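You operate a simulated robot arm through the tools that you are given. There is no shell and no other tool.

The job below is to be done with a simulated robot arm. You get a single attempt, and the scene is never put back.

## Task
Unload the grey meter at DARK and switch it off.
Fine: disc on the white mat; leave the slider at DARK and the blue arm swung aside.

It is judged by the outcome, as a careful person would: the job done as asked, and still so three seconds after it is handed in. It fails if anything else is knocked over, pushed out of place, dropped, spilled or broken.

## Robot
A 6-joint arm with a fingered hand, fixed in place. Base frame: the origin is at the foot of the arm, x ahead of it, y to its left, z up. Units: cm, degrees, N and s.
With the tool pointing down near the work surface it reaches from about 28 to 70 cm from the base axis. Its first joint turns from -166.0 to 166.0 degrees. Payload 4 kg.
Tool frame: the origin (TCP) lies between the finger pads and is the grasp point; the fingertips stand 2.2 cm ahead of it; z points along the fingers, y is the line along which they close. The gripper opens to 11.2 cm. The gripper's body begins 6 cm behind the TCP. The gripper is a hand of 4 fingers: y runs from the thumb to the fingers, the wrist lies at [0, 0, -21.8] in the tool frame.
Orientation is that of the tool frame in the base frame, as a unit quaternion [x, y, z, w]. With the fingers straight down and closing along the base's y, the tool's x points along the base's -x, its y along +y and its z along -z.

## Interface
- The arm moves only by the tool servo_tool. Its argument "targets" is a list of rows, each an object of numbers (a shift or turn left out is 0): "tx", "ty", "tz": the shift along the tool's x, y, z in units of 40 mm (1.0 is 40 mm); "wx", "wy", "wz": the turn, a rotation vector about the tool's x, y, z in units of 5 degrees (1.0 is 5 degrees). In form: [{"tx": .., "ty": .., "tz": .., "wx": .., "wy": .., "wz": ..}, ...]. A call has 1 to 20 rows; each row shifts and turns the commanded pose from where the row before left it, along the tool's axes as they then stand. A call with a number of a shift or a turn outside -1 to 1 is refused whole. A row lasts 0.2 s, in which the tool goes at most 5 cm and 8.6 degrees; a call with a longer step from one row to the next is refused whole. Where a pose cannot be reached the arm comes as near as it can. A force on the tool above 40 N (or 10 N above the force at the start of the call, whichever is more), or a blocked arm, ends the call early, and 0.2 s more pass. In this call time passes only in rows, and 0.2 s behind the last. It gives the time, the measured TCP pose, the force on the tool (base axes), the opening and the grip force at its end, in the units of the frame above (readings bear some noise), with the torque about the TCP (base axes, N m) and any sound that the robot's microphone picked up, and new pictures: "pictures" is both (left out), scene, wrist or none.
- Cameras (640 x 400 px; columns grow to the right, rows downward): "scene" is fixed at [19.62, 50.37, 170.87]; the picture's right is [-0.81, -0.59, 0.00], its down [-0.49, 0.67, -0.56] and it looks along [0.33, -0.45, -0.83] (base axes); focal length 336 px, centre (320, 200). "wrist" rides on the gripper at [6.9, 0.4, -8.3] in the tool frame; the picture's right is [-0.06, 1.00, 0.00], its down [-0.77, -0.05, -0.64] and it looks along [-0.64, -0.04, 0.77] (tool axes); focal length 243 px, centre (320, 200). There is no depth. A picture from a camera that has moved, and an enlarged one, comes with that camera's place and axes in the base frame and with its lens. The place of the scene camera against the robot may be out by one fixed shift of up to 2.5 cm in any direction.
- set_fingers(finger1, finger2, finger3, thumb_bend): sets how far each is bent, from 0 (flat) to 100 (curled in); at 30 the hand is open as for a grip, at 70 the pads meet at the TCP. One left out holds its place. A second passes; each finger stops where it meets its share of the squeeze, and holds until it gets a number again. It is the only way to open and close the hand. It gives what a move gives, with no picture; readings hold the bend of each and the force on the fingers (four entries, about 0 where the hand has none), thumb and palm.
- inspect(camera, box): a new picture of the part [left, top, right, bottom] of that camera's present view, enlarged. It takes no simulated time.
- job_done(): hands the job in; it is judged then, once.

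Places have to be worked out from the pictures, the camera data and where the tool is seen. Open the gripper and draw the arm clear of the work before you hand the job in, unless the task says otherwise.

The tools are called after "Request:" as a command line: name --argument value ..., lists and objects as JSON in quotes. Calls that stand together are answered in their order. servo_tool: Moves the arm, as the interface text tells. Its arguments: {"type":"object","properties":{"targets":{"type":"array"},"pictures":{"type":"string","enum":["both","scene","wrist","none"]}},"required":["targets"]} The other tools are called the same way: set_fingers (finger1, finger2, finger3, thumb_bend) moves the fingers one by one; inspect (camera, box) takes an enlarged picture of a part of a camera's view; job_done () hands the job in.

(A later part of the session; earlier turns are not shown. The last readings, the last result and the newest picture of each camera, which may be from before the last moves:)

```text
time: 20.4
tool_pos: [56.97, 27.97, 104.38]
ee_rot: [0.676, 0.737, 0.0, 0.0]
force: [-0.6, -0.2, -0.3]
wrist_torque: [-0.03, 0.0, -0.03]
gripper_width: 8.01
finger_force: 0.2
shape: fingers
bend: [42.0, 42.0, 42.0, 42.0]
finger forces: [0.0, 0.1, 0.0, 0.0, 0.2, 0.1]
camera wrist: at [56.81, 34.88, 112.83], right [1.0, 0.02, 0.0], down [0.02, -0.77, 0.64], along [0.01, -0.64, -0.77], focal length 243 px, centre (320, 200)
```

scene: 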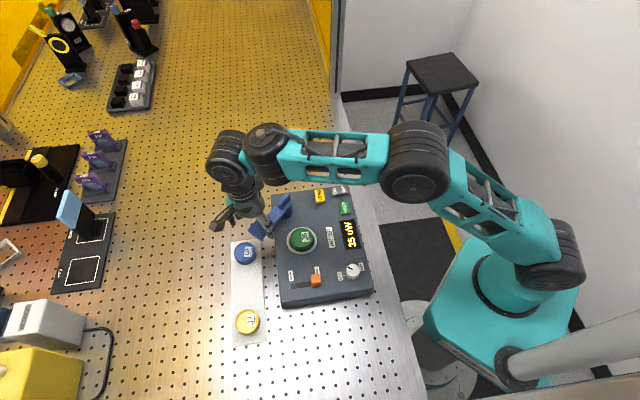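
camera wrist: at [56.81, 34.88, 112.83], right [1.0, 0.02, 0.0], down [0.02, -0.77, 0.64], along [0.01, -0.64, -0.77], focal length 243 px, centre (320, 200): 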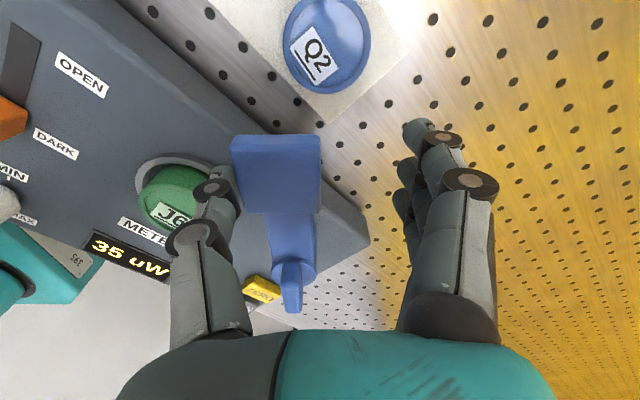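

Disc J6 is now fully uncovered. I'll swing a further 20–25° for generous clearance, watching for a stop.

Request:
servo_tool --targets '[{"tx": -0.075, "ty": 0.18, "wz": 1.0}, {"tx": -0.075, "ty": 0.18, "wz": 1.0}, {"tx": -0.075, "ty": 0.18, "wz": 1.0}, {"tx": -0.075, "ty": 0.18, "wz": 1.0}, {"tx": -0.075, "ty": 0.18, "wz": 1.0}]' --pictures "both"

```text
time: 21.6
tool_pos: [60.33, 26.21, 104.41]
ee_rot: [0.819, 0.573, 0.001, 0.0]
force: [0.2, 0.3, -0.2]
wrist_torque: [-0.03, -0.01, 0.0]
gripper_width: 8.02
finger_force: 0.5
shape: fingers
bend: [42.0, 42.0, 42.0, 42.0]
finger forces: [0.0, 0.0, 0.0, 0.1, 0.4, 0.0]
camera wrist: at [63.15, 32.5, 112.75], right [0.92, -0.4, 0.0], down [-0.31, -0.7, 0.64], along [-0.26, -0.59, -0.77], focal length 243 px, centre (320, 200)
```

scene: 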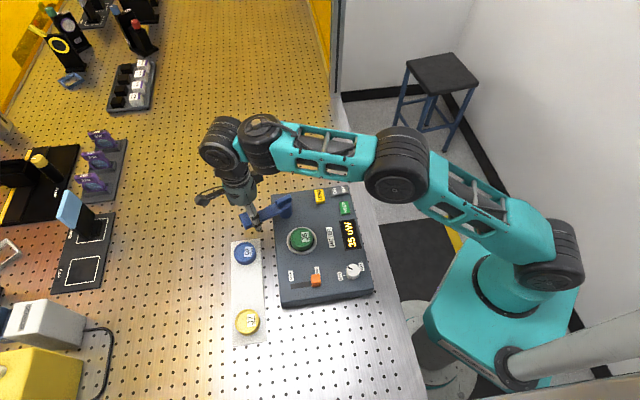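
wrist: 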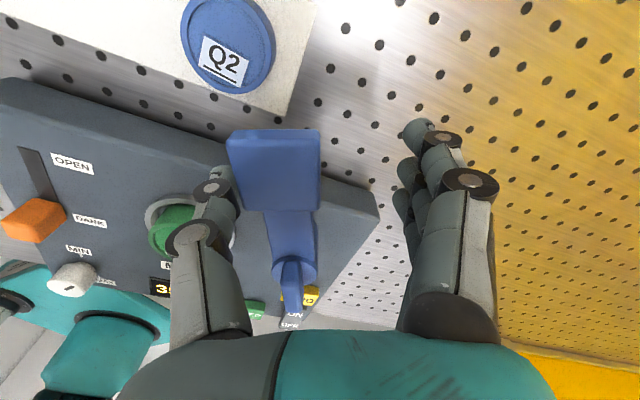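

The arm has swung roughly 85° with no stop yet. I'll add another 15° for margin.

Request:
servo_tool --targets '[{"tx": -0.075, "ty": 0.18, "wz": 1.0}, {"tx": -0.075, "ty": 0.18, "wz": 1.0}, {"tx": -0.075, "ty": 0.18, "wz": 1.0}]' --pictures "both"

```text
time: 22.4
tool_pos: [61.85, 24.28, 104.25]
ee_rot: [0.887, 0.461, 0.0, 0.0]
force: [-0.2, 0.5, -0.5]
wrist_torque: [0.01, 0.0, 0.0]
gripper_width: 8.0
finger_force: 0.0
shape: fingers
bend: [42.0, 42.0, 42.0, 42.0]
finger forces: [0.0, 0.1, 0.0, 0.1, 0.0, 0.1]
camera wrist: at [66.36, 29.77, 112.75], right [0.78, -0.63, 0.0], down [-0.48, -0.6, 0.64], along [-0.4, -0.5, -0.77], focal length 243 px, centre (320, 200)
```

scene: 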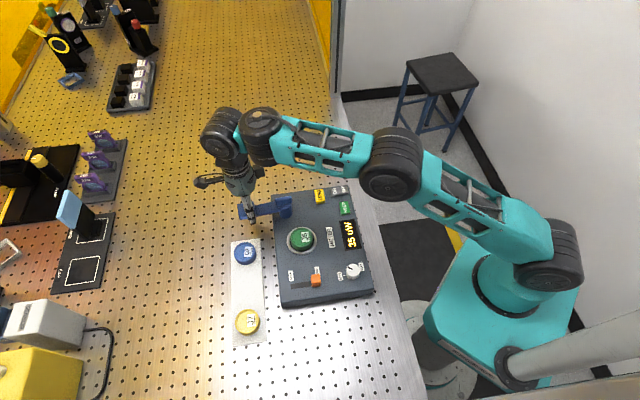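
wrist: 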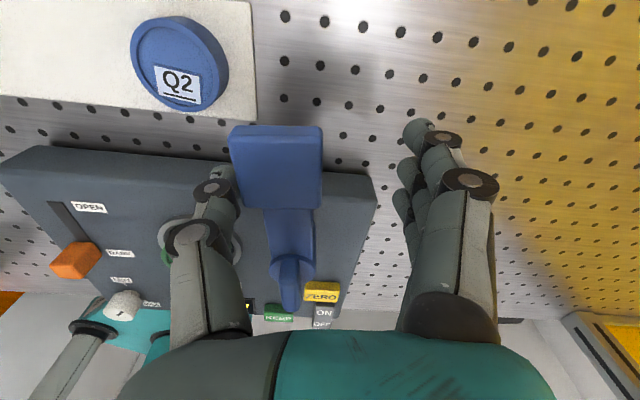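

The arm now points straight out over the meter's edge, about 100° from the well. I'll separate the thumb from it, lift clear and check that it stays put.

Request:
servo_tool --targets '[{"ty": -0.1}, {"tz": -0.5}, {"tz": -0.8}, {"tz": -0.8}]' --pictures "both"

```text
time: 23.4
tool_pos: [61.07, 24.4, 112.61]
ee_rot: [0.887, 0.461, -0.001, -0.001]
force: [0.1, 0.2, -1.0]
wrist_torque: [-0.01, 0.04, 0.01]
gripper_width: 8.05
finger_force: 0.0
shape: fingers
bend: [42.0, 42.0, 42.0, 42.0]
finger forces: [0.1, 0.0, 0.0, 0.0, 0.0, 0.0]
out of reach, approached as far as the arm can: row 4
camera wrist: at [65.5, 29.81, 120.96], right [0.78, -0.62, 0.0], down [-0.48, -0.6, 0.64], along [-0.4, -0.5, -0.77], focal length 243 px, centre (320, 200)
```

scene: 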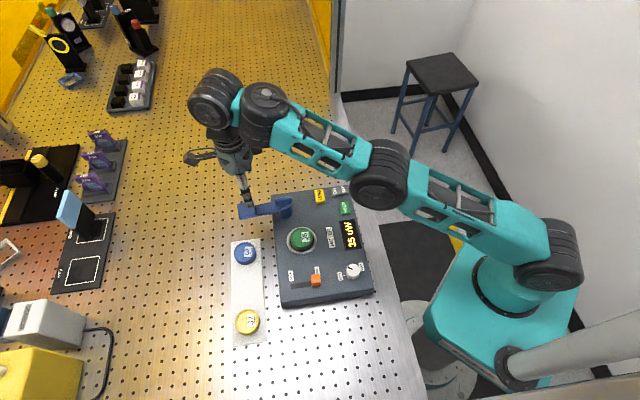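
wrist: 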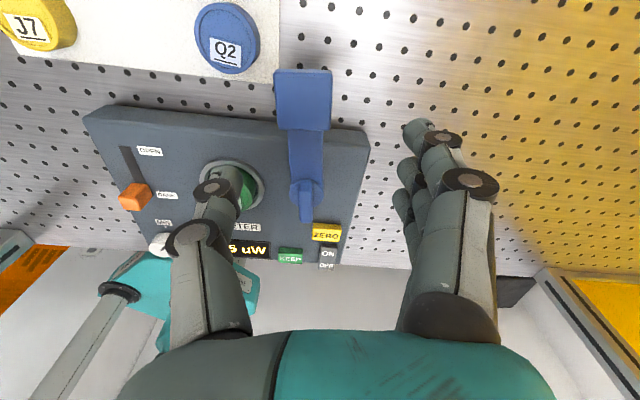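

The blue arm stays where I left it. I'll move back over the well at this height and turn the hand back to line up with the meter.

Request:
servo_tool --targets '[{"tx": -0.6, "ty": -0.7}, {"tx": -0.6, "ty": -0.7}, {"tx": -0.6, "ty": -0.7}, {"tx": -0.6, "ty": -0.7}, {"wz": -1}, {"wz": -1}, {"wz": -1}, {"wz": -1}, {"wz": -1}, {"wz": -1}, {"wz": -1}, {"wz": -1}, {"wz": -1}, {"wz": -1}, {"wz": -1}, {"wz": -1}, {"wz": -1}, {"wz": -1}, {"wz": -1}, {"wz": -1}]' --pictures "both"

Request:
inspect --camera "wrist" --box '[220, 40, 440, 220]'

Request:
inspect --camera "scene" --box '[220, 170, 380, 310]'

```text
time: 27.6
tool_pos: [46.6, 22.94, 112.63]
ee_rot: [0.381, 0.924, 0.0, 0.0]
force: [-0.2, -0.1, 0.7]
wrist_torque: [0.0, 0.0, -0.01]
gripper_width: 7.99
finger_force: 0.1
shape: fingers
bend: [42.0, 42.0, 42.0, 42.0]
finger forces: [0.0, 0.1, 0.1, 0.1, 0.0, 0.1]
camera wrist: at [41.96, 28.22, 121.06], right [0.75, 0.66, 0.0], down [0.51, -0.57, 0.64], along [0.42, -0.48, -0.77], focal length 243 px, centre (320, 200)
```

scene: 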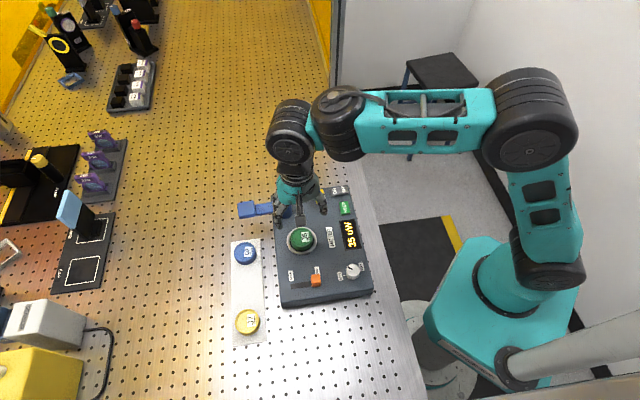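
wrist: 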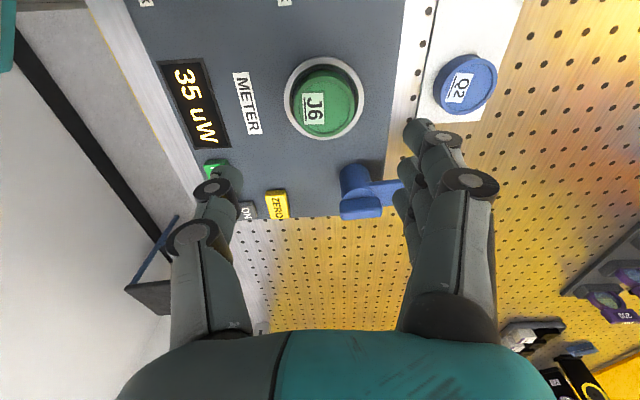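

```text
2.22 times, centred on (330, 130) of wrist
camera zoom: at [41.96, 28.22, 121.06], right [0.75, 0.66, 0.0], down [0.51, -0.57, 0.64], along [0.42, -0.48, -0.77], focal length 539 px, centre (298, 356)
```

zoom: 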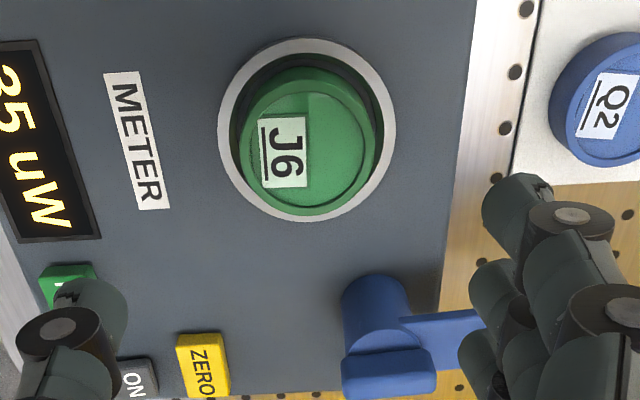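

```text
2.86 times, centred on (300, 240) of scene
camera zoom: at [19.62, 50.37, 170.87], right [-0.81, -0.59, 0.0], down [-0.49, 0.67, -0.56], along [0.33, -0.45, -0.83], focal length 961 px, centre (377, 86)
```

zoom: 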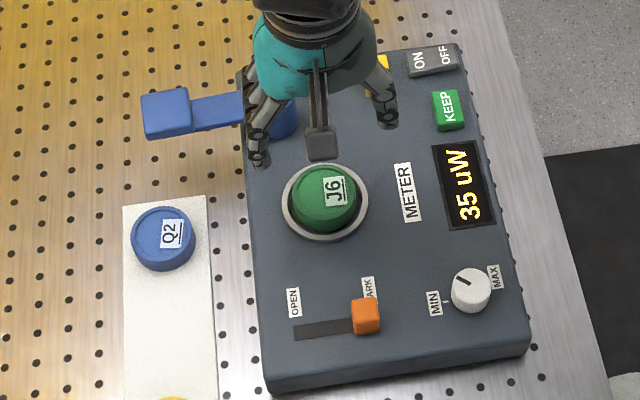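

Disc J6 is fully exposed, about 5 cm across, with its top about 2 cm above the meter surface and centred near (46.95, 23.1). I'll centre over it and descend so the fingers are alongside the disc.

Request:
servo_tool --targets '[{"tx": -0.035, "ty": 0.0875, "wz": -0.2}, {"tz": 0.8}, {"tz": 0.8}, {"tz": 0.6}, {"tz": 0.3}]' --pictures "both"

Request:
inspect --camera "wrist" --box '[200, 80, 440, 260]'

Request:
inspect --camera "scene" --box '[240, 180, 370, 290]'

```text
time: 28.8
tool_pos: [46.84, 23.18, 102.52]
ee_rot: [0.375, 0.927, 0.0, 0.001]
force: [0.6, -0.9, 0.3]
wrist_torque: [0.0, 0.0, 0.02]
gripper_width: 8.0
finger_force: 0.0
shape: fingers
bend: [42.0, 42.0, 42.0, 42.0]
finger forces: [0.0, 0.0, 0.0, 0.0, 0.1, 0.1]
camera wrist: at [42.3, 28.33, 110.9], right [0.74, 0.67, 0.0], down [0.52, -0.57, 0.64], along [0.43, -0.47, -0.77], focal length 243 px, centre (320, 200)
```

scene: 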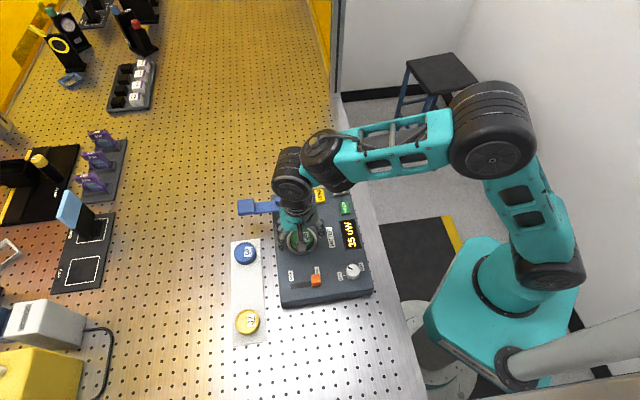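
wrist: 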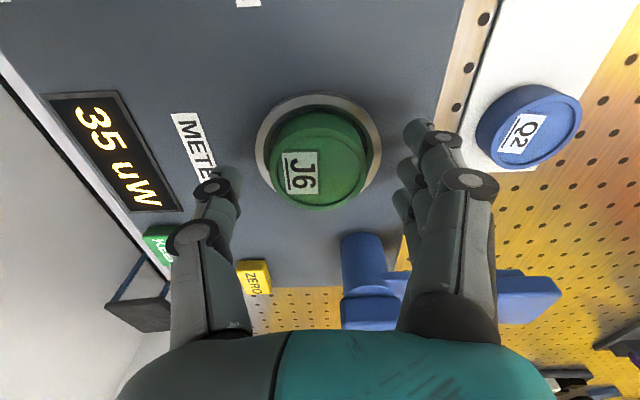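

```text
2.22 times, centred on (320, 170) of wrist
camera zoom: at [42.3, 28.33, 110.9], right [0.74, 0.67, 0.0], down [0.52, -0.57, 0.64], along [0.43, -0.47, -0.77], focal length 539 px, centre (320, 267)
```

zoom: 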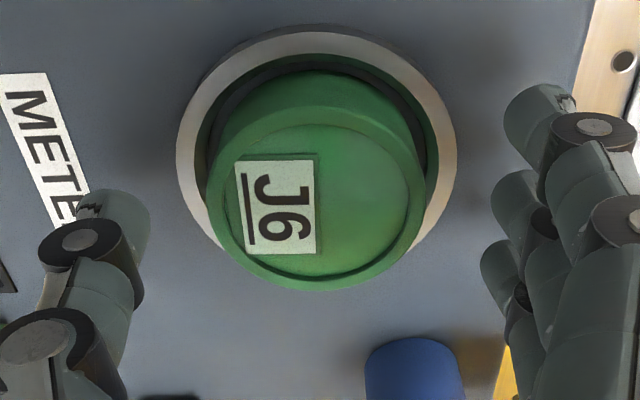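

```text
3.64 times, centred on (305, 235) of scene
camera zoom: at [19.62, 50.37, 170.87], right [-0.81, -0.59, 0.0], down [-0.49, 0.67, -0.56], along [0.33, -0.45, -0.83], focal length 1223 px, centre (374, 73)
```

zoom: 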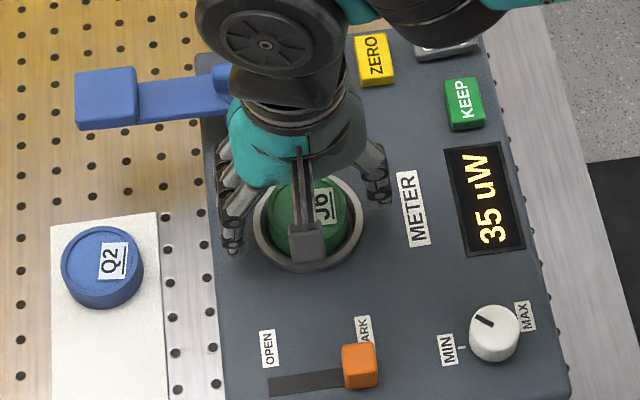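

The disc is centred between the thumb and fingers to within about 2 mm. I'll lower another 1.2 cm so the fingertips sit just above the ring.

Request:
servo_tool --targets '[{"tz": 0.1}, {"tz": 0.1}, {"tz": 0.08}]' --pictures "wrist"

```text
time: 29.6
tool_pos: [46.87, 23.24, 101.51]
ee_rot: [0.374, 0.927, 0.0, 0.0]
force: [-0.5, -1.1, -0.7]
wrist_torque: [0.02, 0.04, -0.02]
gripper_width: 8.0
finger_force: 0.1
shape: fingers
bend: [42.0, 42.0, 42.0, 42.0]
finger forces: [0.0, 0.0, 0.1, 0.1, 0.0, 0.1]
camera wrist: at [42.21, 28.28, 109.89], right [0.74, 0.67, 0.0], down [0.52, -0.57, 0.64], along [0.43, -0.47, -0.77], focal length 243 px, centre (320, 200)
```

wrist: 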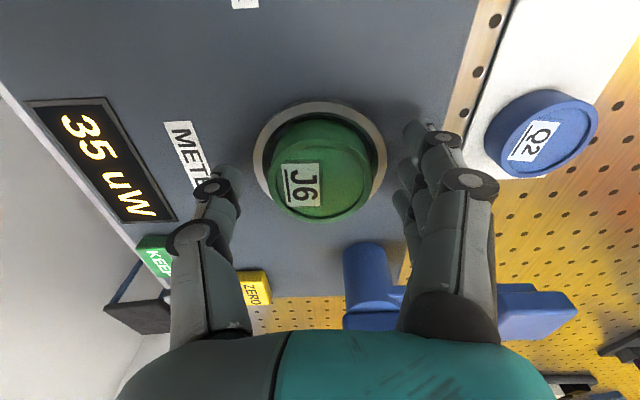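

Still no contact at TCP z 101.5. I'll go down another 2 mm, then close the fingers on the disc in stages.

Request:
servo_tool --targets '[{"tz": 0.05}]' --pictures "none"

Request:
set_fingers --finger1 52 --finger2 52 --finger3 52 --thumb_bend 52

Request:
inspect --camera "wrist" --box '[200, 80, 440, 260]'

```text
time: 30.0
tool_pos: [46.8, 23.3, 101.16]
ee_rot: [0.374, 0.927, 0.001, 0.0]
force: [-0.4, 1.0, 0.4]
wrist_torque: [0.02, -0.03, -0.02]
gripper_width: 8.01
finger_force: 0.0
shape: fingers
bend: [42.0, 42.0, 42.0, 42.0]
finger forces: [0.1, 0.0, 0.0, 0.1, 0.0, 0.0]
```

```text
time: 31.0
tool_pos: [46.66, 23.23, 101.23]
ee_rot: [0.375, 0.927, 0.0, 0.0]
force: [0.2, 0.2, 2.5]
wrist_torque: [0.04, 0.03, 0.03]
gripper_width: 5.39
finger_force: 1.4
shape: fingers
bend: [52.0, 51.0, 51.0, 51.0]
finger forces: [0.0, 0.8, 0.2, 0.1, 1.2, 0.1]
```

```text
2.22 times, centred on (320, 170) of wrist
camera zoom: at [42.19, 28.28, 109.68], right [0.74, 0.67, 0.0], down [0.52, -0.57, 0.64], along [0.43, -0.47, -0.77], focal length 539 px, centre (320, 267)
```

zoom: 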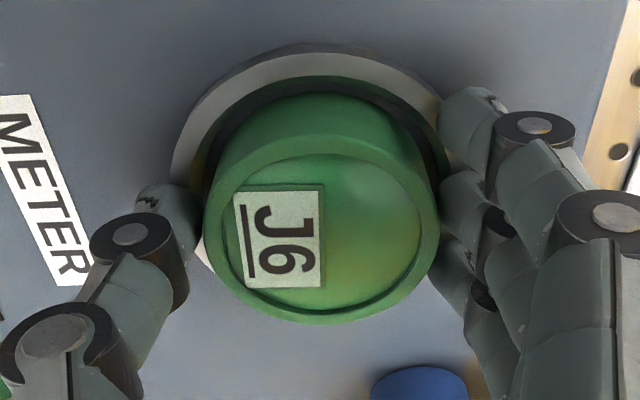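

The thumb and middle finger have just met the disc at a width of about 5.3 cm. I'll squeeze more firmly.

Request:
set_fingers --finger1 62 --finger2 58 --finger3 62 --thumb_bend 58

Request:
inspect --camera "wrist" --box '[200, 80, 440, 260]'

```text
time: 32.0
tool_pos: [46.87, 23.21, 101.22]
ee_rot: [0.374, 0.927, 0.001, 0.001]
force: [8.1, 7.6, 0.0]
wrist_torque: [0.18, -0.17, -0.01]
gripper_width: 4.63
finger_force: 9.8
shape: fingers
bend: [55.0, 52.0, 53.0, 55.0]
finger forces: [5.0, 4.1, 6.4, 0.1, 3.9, 0.0]
```

```text
2.22 times, centred on (320, 170) of wrist
camera zoom: at [42.23, 28.32, 109.68], right [0.74, 0.67, 0.0], down [0.52, -0.57, 0.64], along [0.43, -0.47, -0.77], focal length 539 px, centre (320, 267)
```

zoom: 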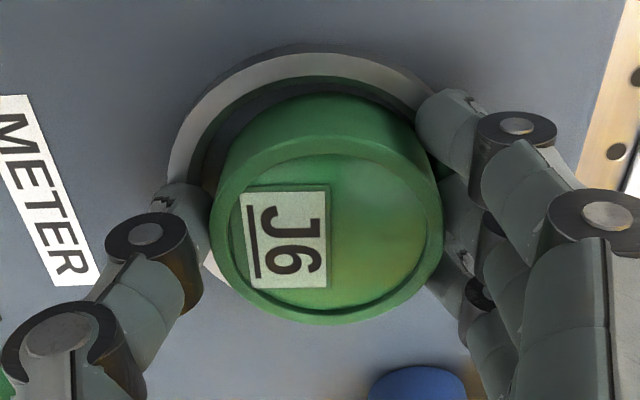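

The grip holds, but the tool feels about 11 N sideways because the three fingers push harder than the thumb. I'll shift the hand a hair toward tool +y to balance it before lifting.

Request:
servo_tool --targets '[{"ty": 0.03}]' --pictures "none"

```text
time: 32.4
tool_pos: [46.9, 23.31, 101.28]
ee_rot: [0.375, 0.927, 0.001, 0.0]
force: [3.8, 4.7, 1.2]
wrist_torque: [0.15, -0.12, 0.03]
gripper_width: 4.63
finger_force: 8.3
shape: fingers
bend: [55.0, 52.0, 54.0, 55.0]
finger forces: [4.0, 3.0, 4.9, 0.0, 5.2, 0.0]
```

Balance is improving (12 N against 5 N). One more small shift in the same direction.

Request:
servo_tool --targets '[{"ty": 0.03}]' --pictures "none"

```text
time: 32.8
tool_pos: [46.97, 23.32, 101.25]
ee_rot: [0.374, 0.927, -0.001, -0.001]
force: [2.9, 3.4, -1.2]
wrist_torque: [0.05, -0.04, 0.02]
gripper_width: 4.65
finger_force: 8.1
shape: fingers
bend: [56.0, 53.0, 54.0, 55.0]
finger forces: [3.5, 2.7, 4.5, 0.0, 5.5, 0.1]
```

Nearly balanced. One last small shift, then I'll lift a few millimetres and check that the disc comes along.

Request:
servo_tool --targets '[{"ty": 0.03}, {"tz": -0.1}, {"tz": -0.15}, {"tz": -0.15}]' --pictures "both"

Request:
inspect --camera "wrist" --box '[200, 80, 440, 260]'

```text
time: 33.8
tool_pos: [47.02, 23.41, 103.12]
ee_rot: [0.375, 0.927, 0.001, 0.001]
force: [-0.8, -0.1, -0.9]
wrist_torque: [0.03, 0.0, 0.02]
gripper_width: 4.23
finger_force: 5.9
shape: fingers
bend: [60.0, 54.0, 57.0, 54.0]
finger forces: [1.2, 1.9, 2.8, 0.0, 5.6, 0.1]
camera wrist: at [42.44, 28.6, 111.35], right [0.74, 0.67, 0.0], down [0.52, -0.57, 0.64], along [0.43, -0.47, -0.77], focal length 243 px, centre (320, 200)
```

scene: 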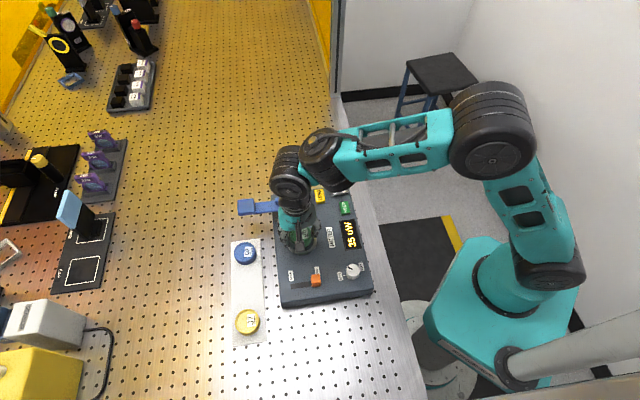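
wrist: 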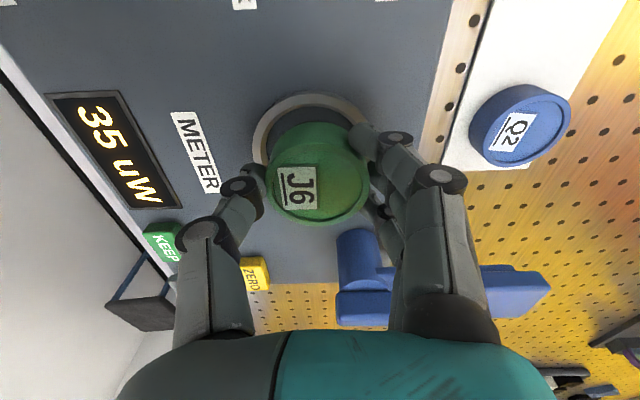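

```text
2.22 times, centred on (320, 170) of wrist
camera zoom: at [42.44, 28.6, 111.35], right [0.74, 0.67, 0.0], down [0.52, -0.57, 0.64], along [0.43, -0.47, -0.77], focal length 539 px, centre (320, 267)
```

zoom: 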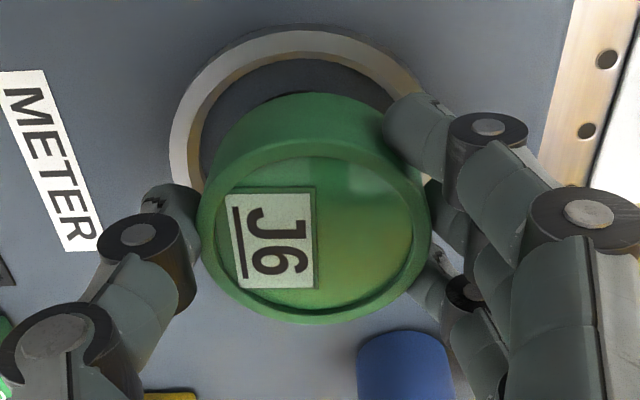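

The disc is out of the well and held level. I'll lift it clear of the meter, then carry it slowly to above the free middle of the mat, near (51.5, 38.7).

Request:
servo_tool --targets '[{"tz": -0.25}, {"tz": -0.3}, {"tz": -0.3}, {"tx": 0.13, "ty": 0.25}, {"tx": 0.23, "ty": 0.44}, {"tx": 0.23, "ty": 0.44}, {"tx": 0.23, "ty": 0.44}, {"tx": 0.23, "ty": 0.44}, {"tx": 0.23, "ty": 0.44}, {"tx": 0.23, "ty": 0.44}, {"tx": 0.22, "ty": 0.4}, {"tx": 0.12, "ty": 0.24}]' --pictures "both"

Request:
inspect --camera "wrist" --box '[180, 0, 480, 240]'

Request:
inspect --camera "scene" --box '[200, 180, 380, 350]'

```text
time: 36.4
tool_pos: [51.61, 38.74, 106.42]
ee_rot: [0.375, 0.927, 0.0, 0.001]
force: [-0.3, -1.0, -1.0]
wrist_torque: [-0.02, 0.02, 0.01]
gripper_width: 4.19
finger_force: 5.0
shape: fingers
bend: [60.0, 54.0, 57.0, 54.0]
finger forces: [1.2, 1.8, 2.9, 0.0, 5.5, 0.1]
camera wrist: at [46.9, 43.93, 114.79], right [0.74, 0.67, 0.0], down [0.52, -0.57, 0.64], along [0.43, -0.47, -0.77], focal length 243 px, centre (320, 200)
```

scene: 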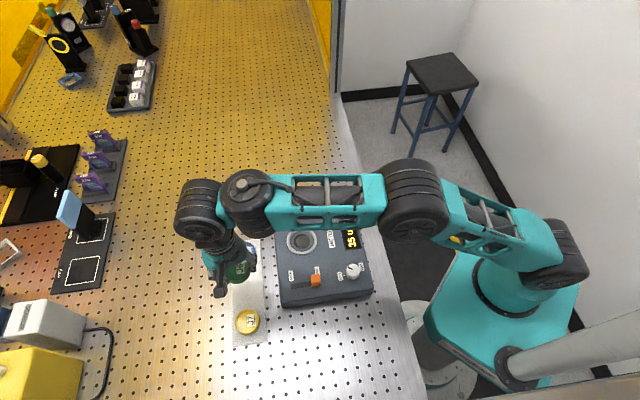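
wrist: 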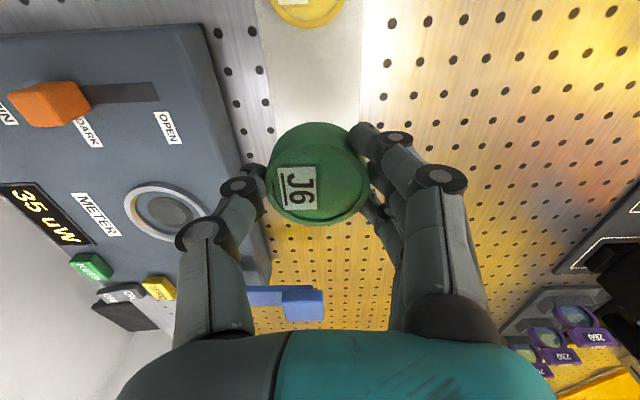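

```text
1.67 times, centred on (330, 120) of wrist
camera zoom: at [46.9, 43.93, 114.79], right [0.74, 0.67, 0.0], down [0.52, -0.57, 0.64], along [0.43, -0.47, -0.77], focal length 404 px, centre (303, 333)
```

zoom: 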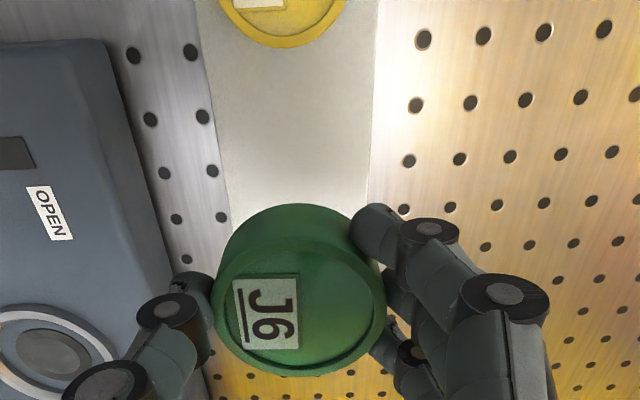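

```text
2.35 times, centred on (290, 265) of scene
camera zoom: at [19.62, 50.37, 170.87], right [-0.81, -0.59, 0.0], down [-0.49, 0.67, -0.56], along [0.33, -0.45, -0.83], focal length 792 px, centre (391, 47)
```

zoom: 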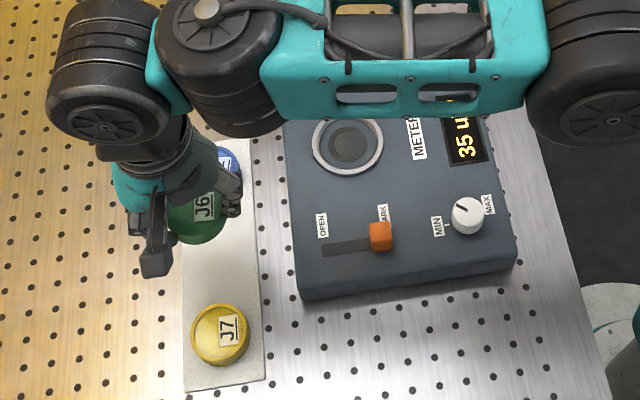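

The well is empty and J6 is above the mat's free stretch. From the mat edges and J7, I need to shift about 0.4 cm toward Q2 and 0.25 cm toward the meter, then I'll lower part way and look again.

Request:
servo_tool --targets '[{"tx": -0.1, "ty": -0.06, "tz": 0.2}, {"tz": 0.4}, {"tz": 0.4}, {"tz": 0.4}, {"tz": 0.2}]' --pictures "both"

Request:
inspect --camera "wrist" --box '[180, 0, 480, 240]'

Request:
inspect --camera "scene" --box '[200, 200, 340, 350]'

```text
time: 37.6
tool_pos: [51.64, 38.37, 99.78]
ee_rot: [0.374, 0.927, 0.0, 0.0]
force: [-0.4, 0.9, -1.5]
wrist_torque: [-0.03, -0.02, -0.04]
gripper_width: 4.18
finger_force: 5.9
shape: fingers
bend: [60.0, 54.0, 57.0, 54.0]
finger forces: [1.2, 1.7, 2.9, 0.0, 5.4, 0.0]
camera wrist: at [47.08, 43.44, 108.25], right [0.74, 0.67, 0.0], down [0.52, -0.57, 0.64], along [0.43, -0.47, -0.77], focal length 243 px, centre (320, 200)
```

scene: 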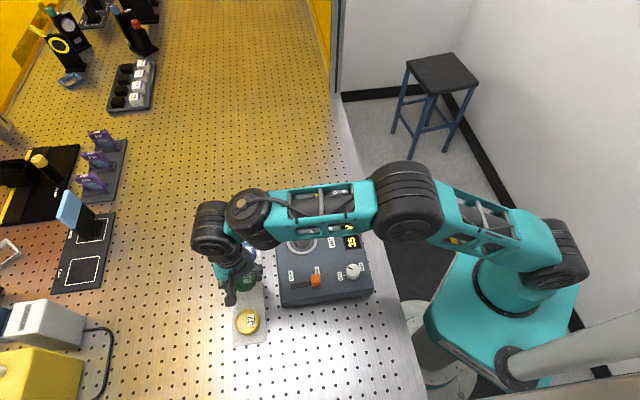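
wrist: 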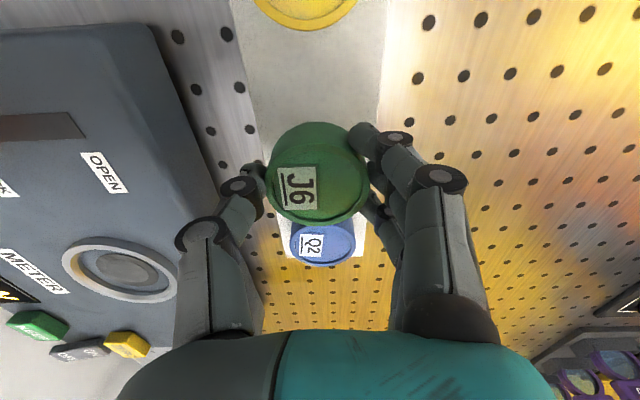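

```text
1.67 times, centred on (330, 120) of wrist
camera zoom: at [47.08, 43.44, 108.25], right [0.74, 0.67, 0.0], down [0.52, -0.57, 0.64], along [0.43, -0.47, -0.77], focal length 404 px, centre (303, 333)
```

zoom: 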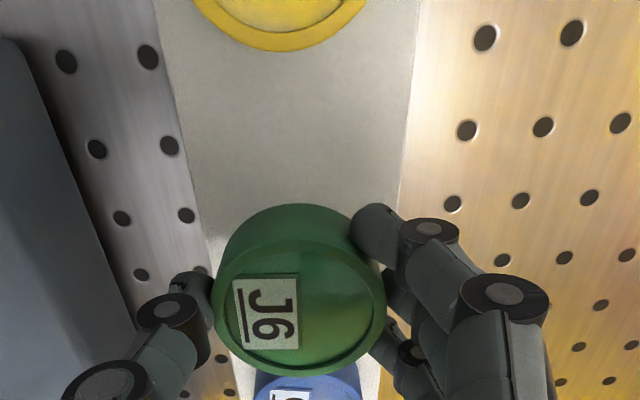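

```text
2.67 times, centred on (270, 275) of scene
camera zoom: at [19.62, 50.37, 170.87], right [-0.81, -0.59, 0.0], down [-0.49, 0.67, -0.56], along [0.33, -0.45, -0.83], focal length 897 px, centre (453, 0)
```

zoom: 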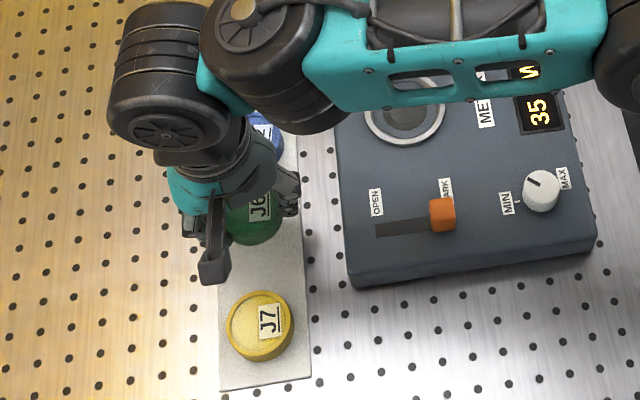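

J6 sits roughly midway between Q2 and J7. I'll shift 0.4 cm toward Q2 to even the gaps, and come down toward the mat in small steps, watching the vertical force.

Request:
servo_tool --targets '[{"tx": -0.1, "tz": 0.15}, {"tz": 0.15}, {"tz": 0.12}]' --pictures "both"

Request:
inspect --camera "wrist" --box '[200, 60, 440, 280]'

Request:
inspect --camera "scene" --box '[200, 220, 310, 350]'

```text
time: 38.4
tool_pos: [51.89, 37.89, 98.25]
ee_rot: [0.375, 0.927, 0.0, 0.0]
force: [0.4, -0.4, 0.0]
wrist_torque: [0.03, -0.02, 0.0]
gripper_width: 4.17
finger_force: 5.4
shape: fingers
bend: [60.0, 54.0, 57.0, 54.0]
finger forces: [1.2, 1.7, 2.8, 0.1, 5.5, 0.0]
camera wrist: at [47.35, 43.15, 106.63], right [0.74, 0.67, 0.0], down [0.52, -0.57, 0.64], along [0.43, -0.47, -0.77], focal length 243 px, centre (320, 200)
```

scene: 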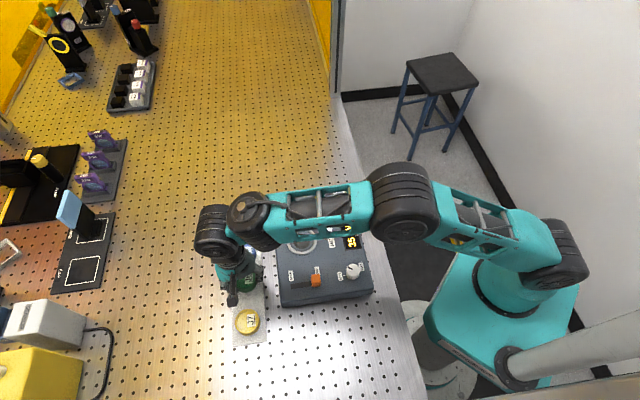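
wrist: 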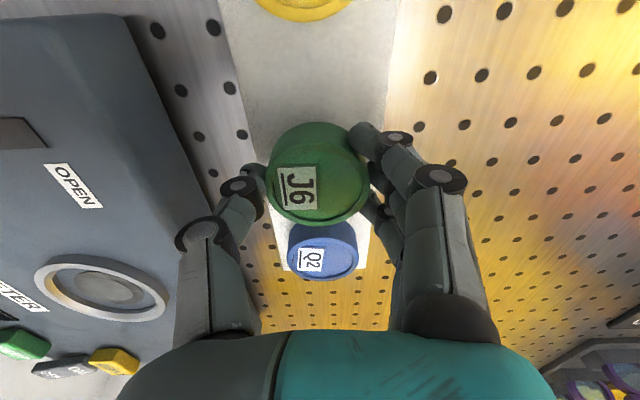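

```text
1.82 times, centred on (320, 170) of wrist
camera zoom: at [47.35, 43.15, 106.63], right [0.74, 0.67, 0.0], down [0.52, -0.57, 0.64], along [0.43, -0.47, -0.77], focal length 441 px, centre (320, 254)
```

zoom: 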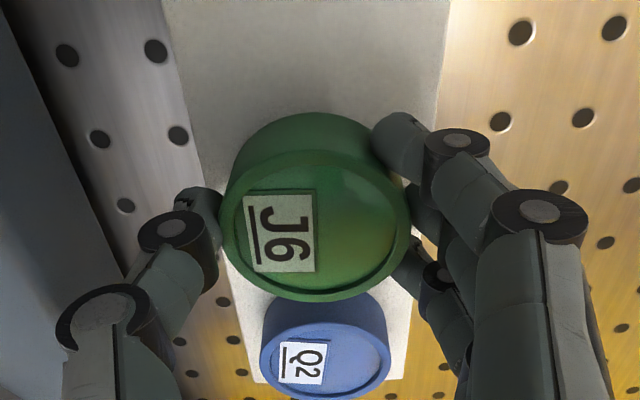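

```text
3.08 times, centred on (255, 285) of scene
camera zoom: at [19.62, 50.37, 170.87], right [-0.81, -0.59, 0.0], down [-0.49, 0.67, -0.56], along [0.33, -0.45, -0.83], focal length 1035 px, centre (520, -62)
```

zoom: 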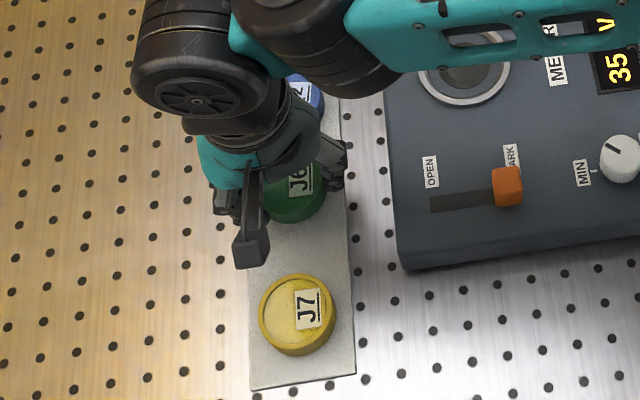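

J6 is now evenly spaced between Q2 and J7 and centred across the mat, with no contact yet. I'll keep lowering in small steps.

Request:
servo_tool --targets '[{"tz": 0.08}, {"tz": 0.07}]' --pictures "none"

```text
time: 39.0
tool_pos: [52.02, 38.03, 97.62]
ee_rot: [0.375, 0.927, 0.001, -0.001]
force: [0.1, 0.1, -1.0]
wrist_torque: [-0.03, 0.01, -0.01]
gripper_width: 4.19
finger_force: 5.9
shape: fingers
bend: [60.0, 54.0, 57.0, 54.0]
finger forces: [1.3, 1.8, 2.8, 0.0, 5.5, 0.0]
```

No contact yet at z 97.6; I'll continue down by a few millimetres.

Request:
servo_tool --targets '[{"tz": 0.06}, {"tz": 0.06}]' --pictures "none"

```text
time: 39.6
tool_pos: [52.05, 38.08, 97.16]
ee_rot: [0.374, 0.927, 0.001, -0.001]
force: [0.6, 0.1, 0.1]
wrist_torque: [-0.05, 0.0, -0.02]
gripper_width: 4.2
finger_force: 6.2
shape: fingers
bend: [60.0, 54.0, 58.0, 54.0]
finger forces: [1.2, 1.9, 3.0, 0.1, 5.7, 0.1]
```

Still free at z 97.2. Lowering again in the same small steps.

Request:
servo_tool --targets '[{"tz": 0.06}, {"tz": 0.06}]' --pictures "wrist"

Request:
inspect --camera "wrist" --box '[200, 60, 440, 280]'

```text
time: 40.2
tool_pos: [52.07, 38.07, 96.78]
ee_rot: [0.374, 0.927, 0.001, 0.001]
force: [-1.5, 0.1, 10.5]
wrist_torque: [-0.04, 0.02, 0.0]
gripper_width: 4.16
finger_force: 6.9
shape: fingers
bend: [61.0, 55.0, 59.0, 54.0]
finger forces: [1.7, 1.8, 3.6, 0.0, 6.4, 0.0]
camera wrist: at [47.37, 43.2, 105.16], right [0.74, 0.67, 0.0], down [0.52, -0.57, 0.64], along [0.43, -0.47, -0.77], focal length 243 px, centre (320, 200)
```

wrist: 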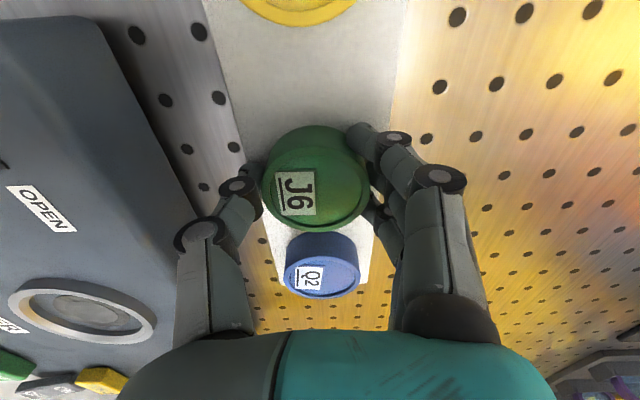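

```text
1.82 times, centred on (320, 170) of wrist
camera zoom: at [47.37, 43.2, 105.16], right [0.74, 0.67, 0.0], down [0.52, -0.57, 0.64], along [0.43, -0.47, -0.77], focal length 441 px, centre (320, 254)
```

zoom: 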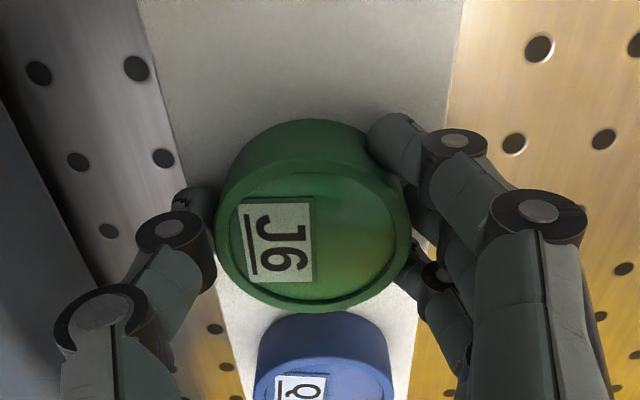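

Contact: about 10 N upward, so J6 is resting on the mat. I'll ease up a millimetre to relax the push and open the fingers gently.

Request:
servo_tool --targets '[{"tz": -0.025}]' --pictures "none"

Request:
set_fingers --finger1 50 --finger2 50 --finger3 50 --thumb_bend 50

Request:
set_fingers --finger1 44 --finger2 44 --finger3 44 --thumb_bend 44

Request:
inspect --camera "wrist" --box '[180, 60, 460, 280]'

```text
time: 40.6
tool_pos: [52.1, 38.11, 96.74]
ee_rot: [0.374, 0.927, 0.0, 0.0]
force: [-0.8, 3.0, 5.9]
wrist_torque: [0.04, 0.0, -0.03]
gripper_width: 4.17
finger_force: 6.4
shape: fingers
bend: [61.0, 55.0, 59.0, 54.0]
finger forces: [2.1, 2.2, 3.5, 0.0, 5.7, 0.0]
```

```text
time: 41.6
tool_pos: [51.93, 37.99, 96.86]
ee_rot: [0.374, 0.927, 0.0, 0.0]
force: [-0.5, 0.4, -0.1]
wrist_torque: [0.0, 0.02, 0.0]
gripper_width: 5.72
finger_force: 0.0
shape: fingers
bend: [50.0, 50.0, 50.0, 50.0]
finger forces: [0.1, 0.0, 0.1, 0.0, 0.1, 0.0]
```

```text
time: 42.6
tool_pos: [52.03, 38.0, 96.84]
ee_rot: [0.374, 0.927, 0.0, 0.0]
force: [0.2, 0.0, -0.5]
wrist_torque: [-0.04, 0.02, -0.03]
gripper_width: 7.35
finger_force: 0.0
shape: fingers
bend: [44.0, 44.0, 44.0, 44.0]
finger forces: [0.0, 0.1, 0.0, 0.0, 0.0, 0.0]
```

```text
1.82 times, centred on (320, 170) of wrist
camera zoom: at [47.4, 43.15, 105.2], right [0.74, 0.67, 0.0], down [0.52, -0.57, 0.64], along [0.43, -0.47, -0.77], focal length 441 px, centre (320, 254)
```

zoom: 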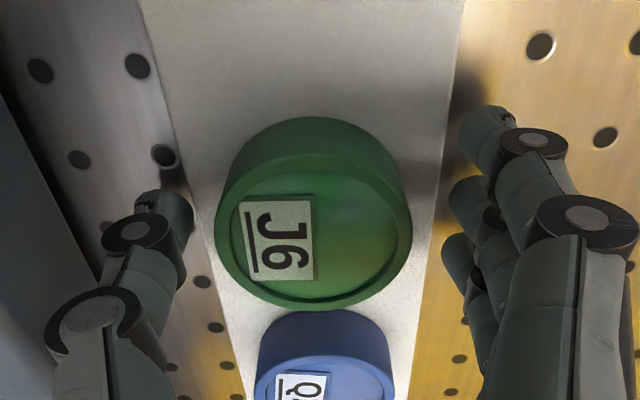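

J6 is released, flat and centred across the mat, with both sides of the hand clear of it. I'll rise straight up.

Request:
servo_tool --targets '[{"tz": -0.3}, {"tz": -0.6}, {"tz": -0.8}, {"tz": -0.8}, {"tz": -0.8}, {"tz": -0.6}]' --pictures "both"

Request:
inspect --camera "wrist" --box '[160, 0, 480, 220]'

Request:
inspect --camera "scene" --box '[200, 170, 380, 350]'

```text
time: 44.0
tool_pos: [52.09, 38.07, 112.51]
ee_rot: [0.375, 0.927, 0.0, 0.0]
force: [0.1, -0.1, 0.4]
wrist_torque: [0.02, 0.0, 0.01]
gripper_width: 7.36
finger_force: 0.1
shape: fingers
bend: [44.0, 44.0, 44.0, 44.0]
finger forces: [0.1, 0.0, 0.0, 0.0, 0.0, 0.0]
camera wrist: at [47.48, 43.16, 120.83], right [0.74, 0.67, 0.0], down [0.52, -0.57, 0.64], along [0.43, -0.47, -0.77], focal length 243 px, centre (320, 200)
```

scene: 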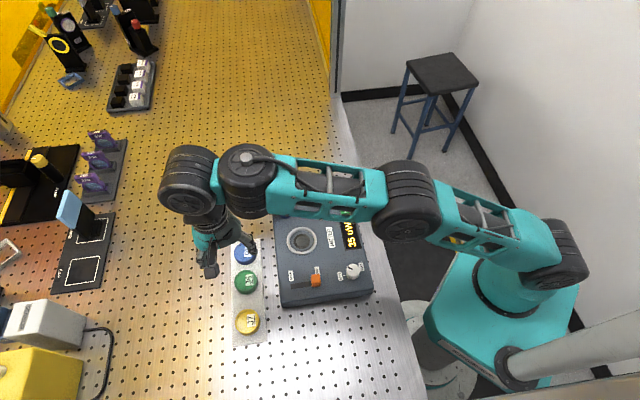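
wrist: 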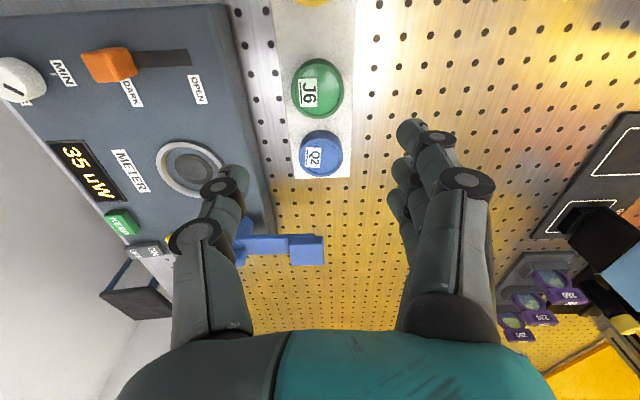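

```text
1.82 times, centred on (320, 110) of wrist
camera zoom: at [47.48, 43.16, 120.83], right [0.74, 0.67, 0.0], down [0.52, -0.57, 0.64], along [0.43, -0.47, -0.77], focal length 441 px, centre (320, 364)
```

zoom: 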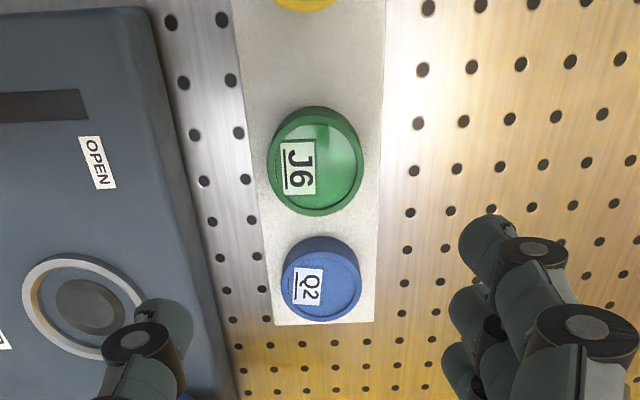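

```text
2.22 times, centred on (290, 260) of scene
camera zoom: at [19.62, 50.37, 170.87], right [-0.81, -0.59, 0.0], down [-0.49, 0.67, -0.56], along [0.33, -0.45, -0.83], focal length 748 px, centre (387, 67)
```

zoom: 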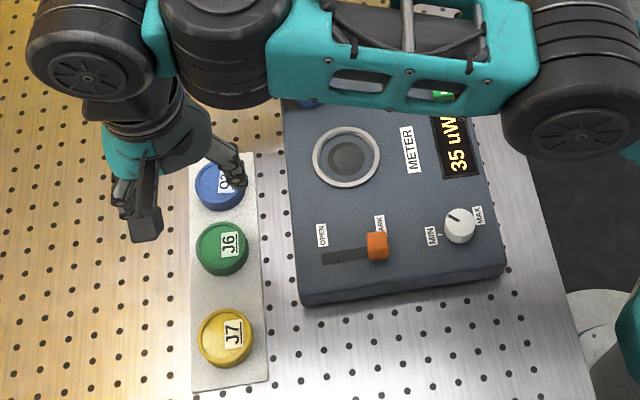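

J6 rests on the mat between Q2 and J7, touching neither, and the arm and slider are still in place. Now I'll move over to the ON/OFF rocker near (48, 6), keeping the hand high.

Request:
servo_tool --targets '[{"tx": -0.4, "ty": -0.61}, {"tx": -0.4, "ty": -0.61}, {"tx": -0.4, "ty": -0.61}, {"tx": -0.4, "ty": -0.61}, {"tx": -0.4, "ty": -0.61}, {"tx": -0.4, "ty": -0.61}, {"tx": -0.4, "ty": -0.61}, {"tx": -0.4, "ty": -0.61}, {"tx": -0.4, "ty": -0.61}, {"tx": -0.4, "ty": -0.61}, {"tx": -0.4, "ty": -0.61}, {"tx": -0.4, "ty": -0.61}]' --pictures "none"

Request:
set_fingers --finger1 100 --finger2 55 --finger3 100 --thumb_bend 20

Request:
inspect --camera "wrist" --box '[0, 0, 640, 400]'

Request:
inspect --camera "scene" --box '[260, 120, 440, 300]'

```text
time: 46.6
tool_pos: [45.54, 3.54, 112.46]
ee_rot: [0.374, 0.927, 0.0, 0.0]
force: [0.1, 0.4, -0.4]
wrist_torque: [-0.01, 0.03, -0.03]
gripper_width: 7.37
finger_force: 0.1
shape: fingers
bend: [44.0, 44.0, 44.0, 44.0]
finger forces: [0.1, 0.1, 0.0, 0.1, 0.0, 0.0]
```

```text
time: 47.6
tool_pos: [45.53, 3.58, 112.49]
ee_rot: [0.375, 0.927, 0.0, 0.001]
force: [0.0, 0.6, -0.2]
wrist_torque: [0.04, 0.0, 0.0]
gripper_width: 5.23
finger_force: 0.0
shape: fingers
bend: [100.0, 55.0, 100.0, 21.0]
finger forces: [0.1, 0.0, 0.0, 0.1, 0.0, 0.0]
```

```text
1.00 times, centred on (320, 200) of wrist (not enlarged: the box is as wide or as high as the picture)
camera zoom: at [40.87, 8.68, 120.9], right [0.74, 0.67, 0.0], down [0.52, -0.57, 0.64], along [0.43, -0.47, -0.77], focal length 243 px, centre (320, 200)
```

zoom: 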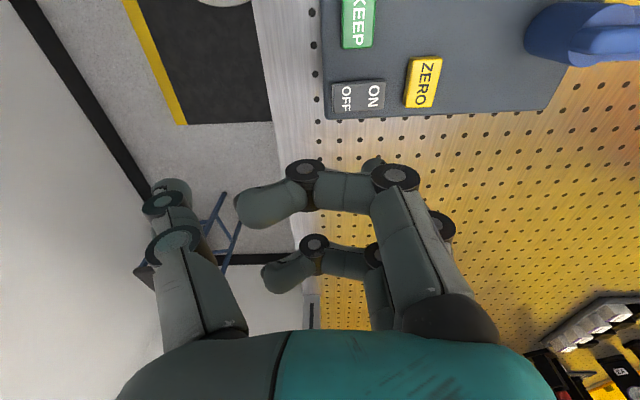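

```text
2.22 times, centred on (350, 210) of scene
camera zoom: at [19.62, 50.37, 170.87], right [-0.81, -0.59, 0.0], down [-0.49, 0.67, -0.56], along [0.33, -0.45, -0.83], focal length 748 px, centre (253, 178)
```

zoom: 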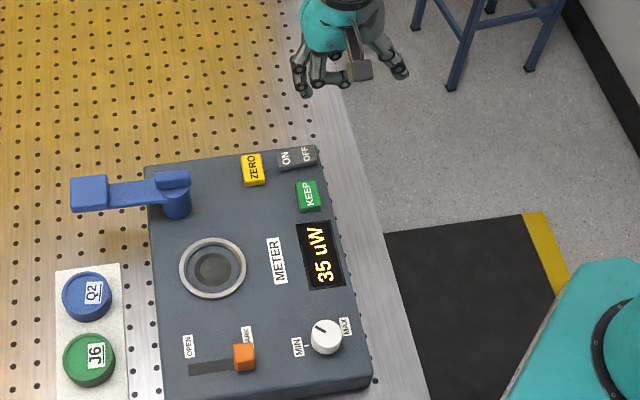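

The scene view is clear: the arm is aside, J6 is on the mat and the slider is at DARK. The extended middle finger is almost right above the OFF half of the rocker, so I'll zoom in on the rocker and fingertip.

Request:
inspect --camera "wrist" --box '[290, 0, 470, 200]'

Request:
inspect --camera "scene" --box '[300, 170, 370, 230]'

```text
2.00 times, centred on (380, 100) of wrist
camera zoom: at [40.87, 8.68, 120.9], right [0.74, 0.67, 0.0], down [0.52, -0.57, 0.64], along [0.43, -0.47, -0.77], focal length 485 px, centre (200, 400)
```

zoom: 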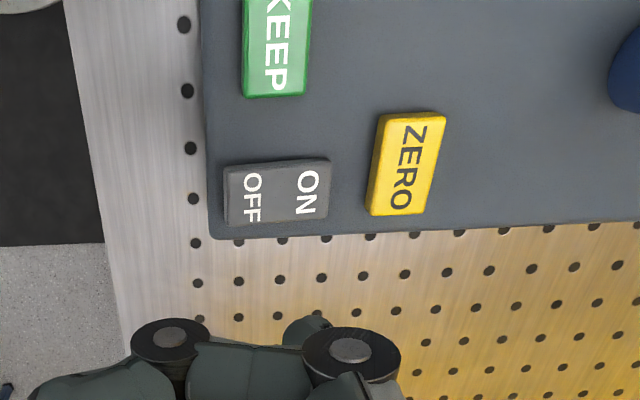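

```text
6.67 times, centred on (335, 200) of scene
camera zoom: at [19.62, 50.37, 170.87], right [-0.81, -0.59, 0.0], down [-0.49, 0.67, -0.56], along [0.33, -0.45, -0.83], focal length 2243 px, centre (220, 200)
```

zoom: 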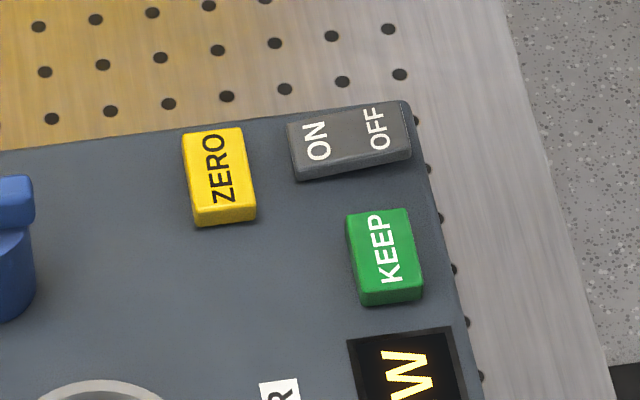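

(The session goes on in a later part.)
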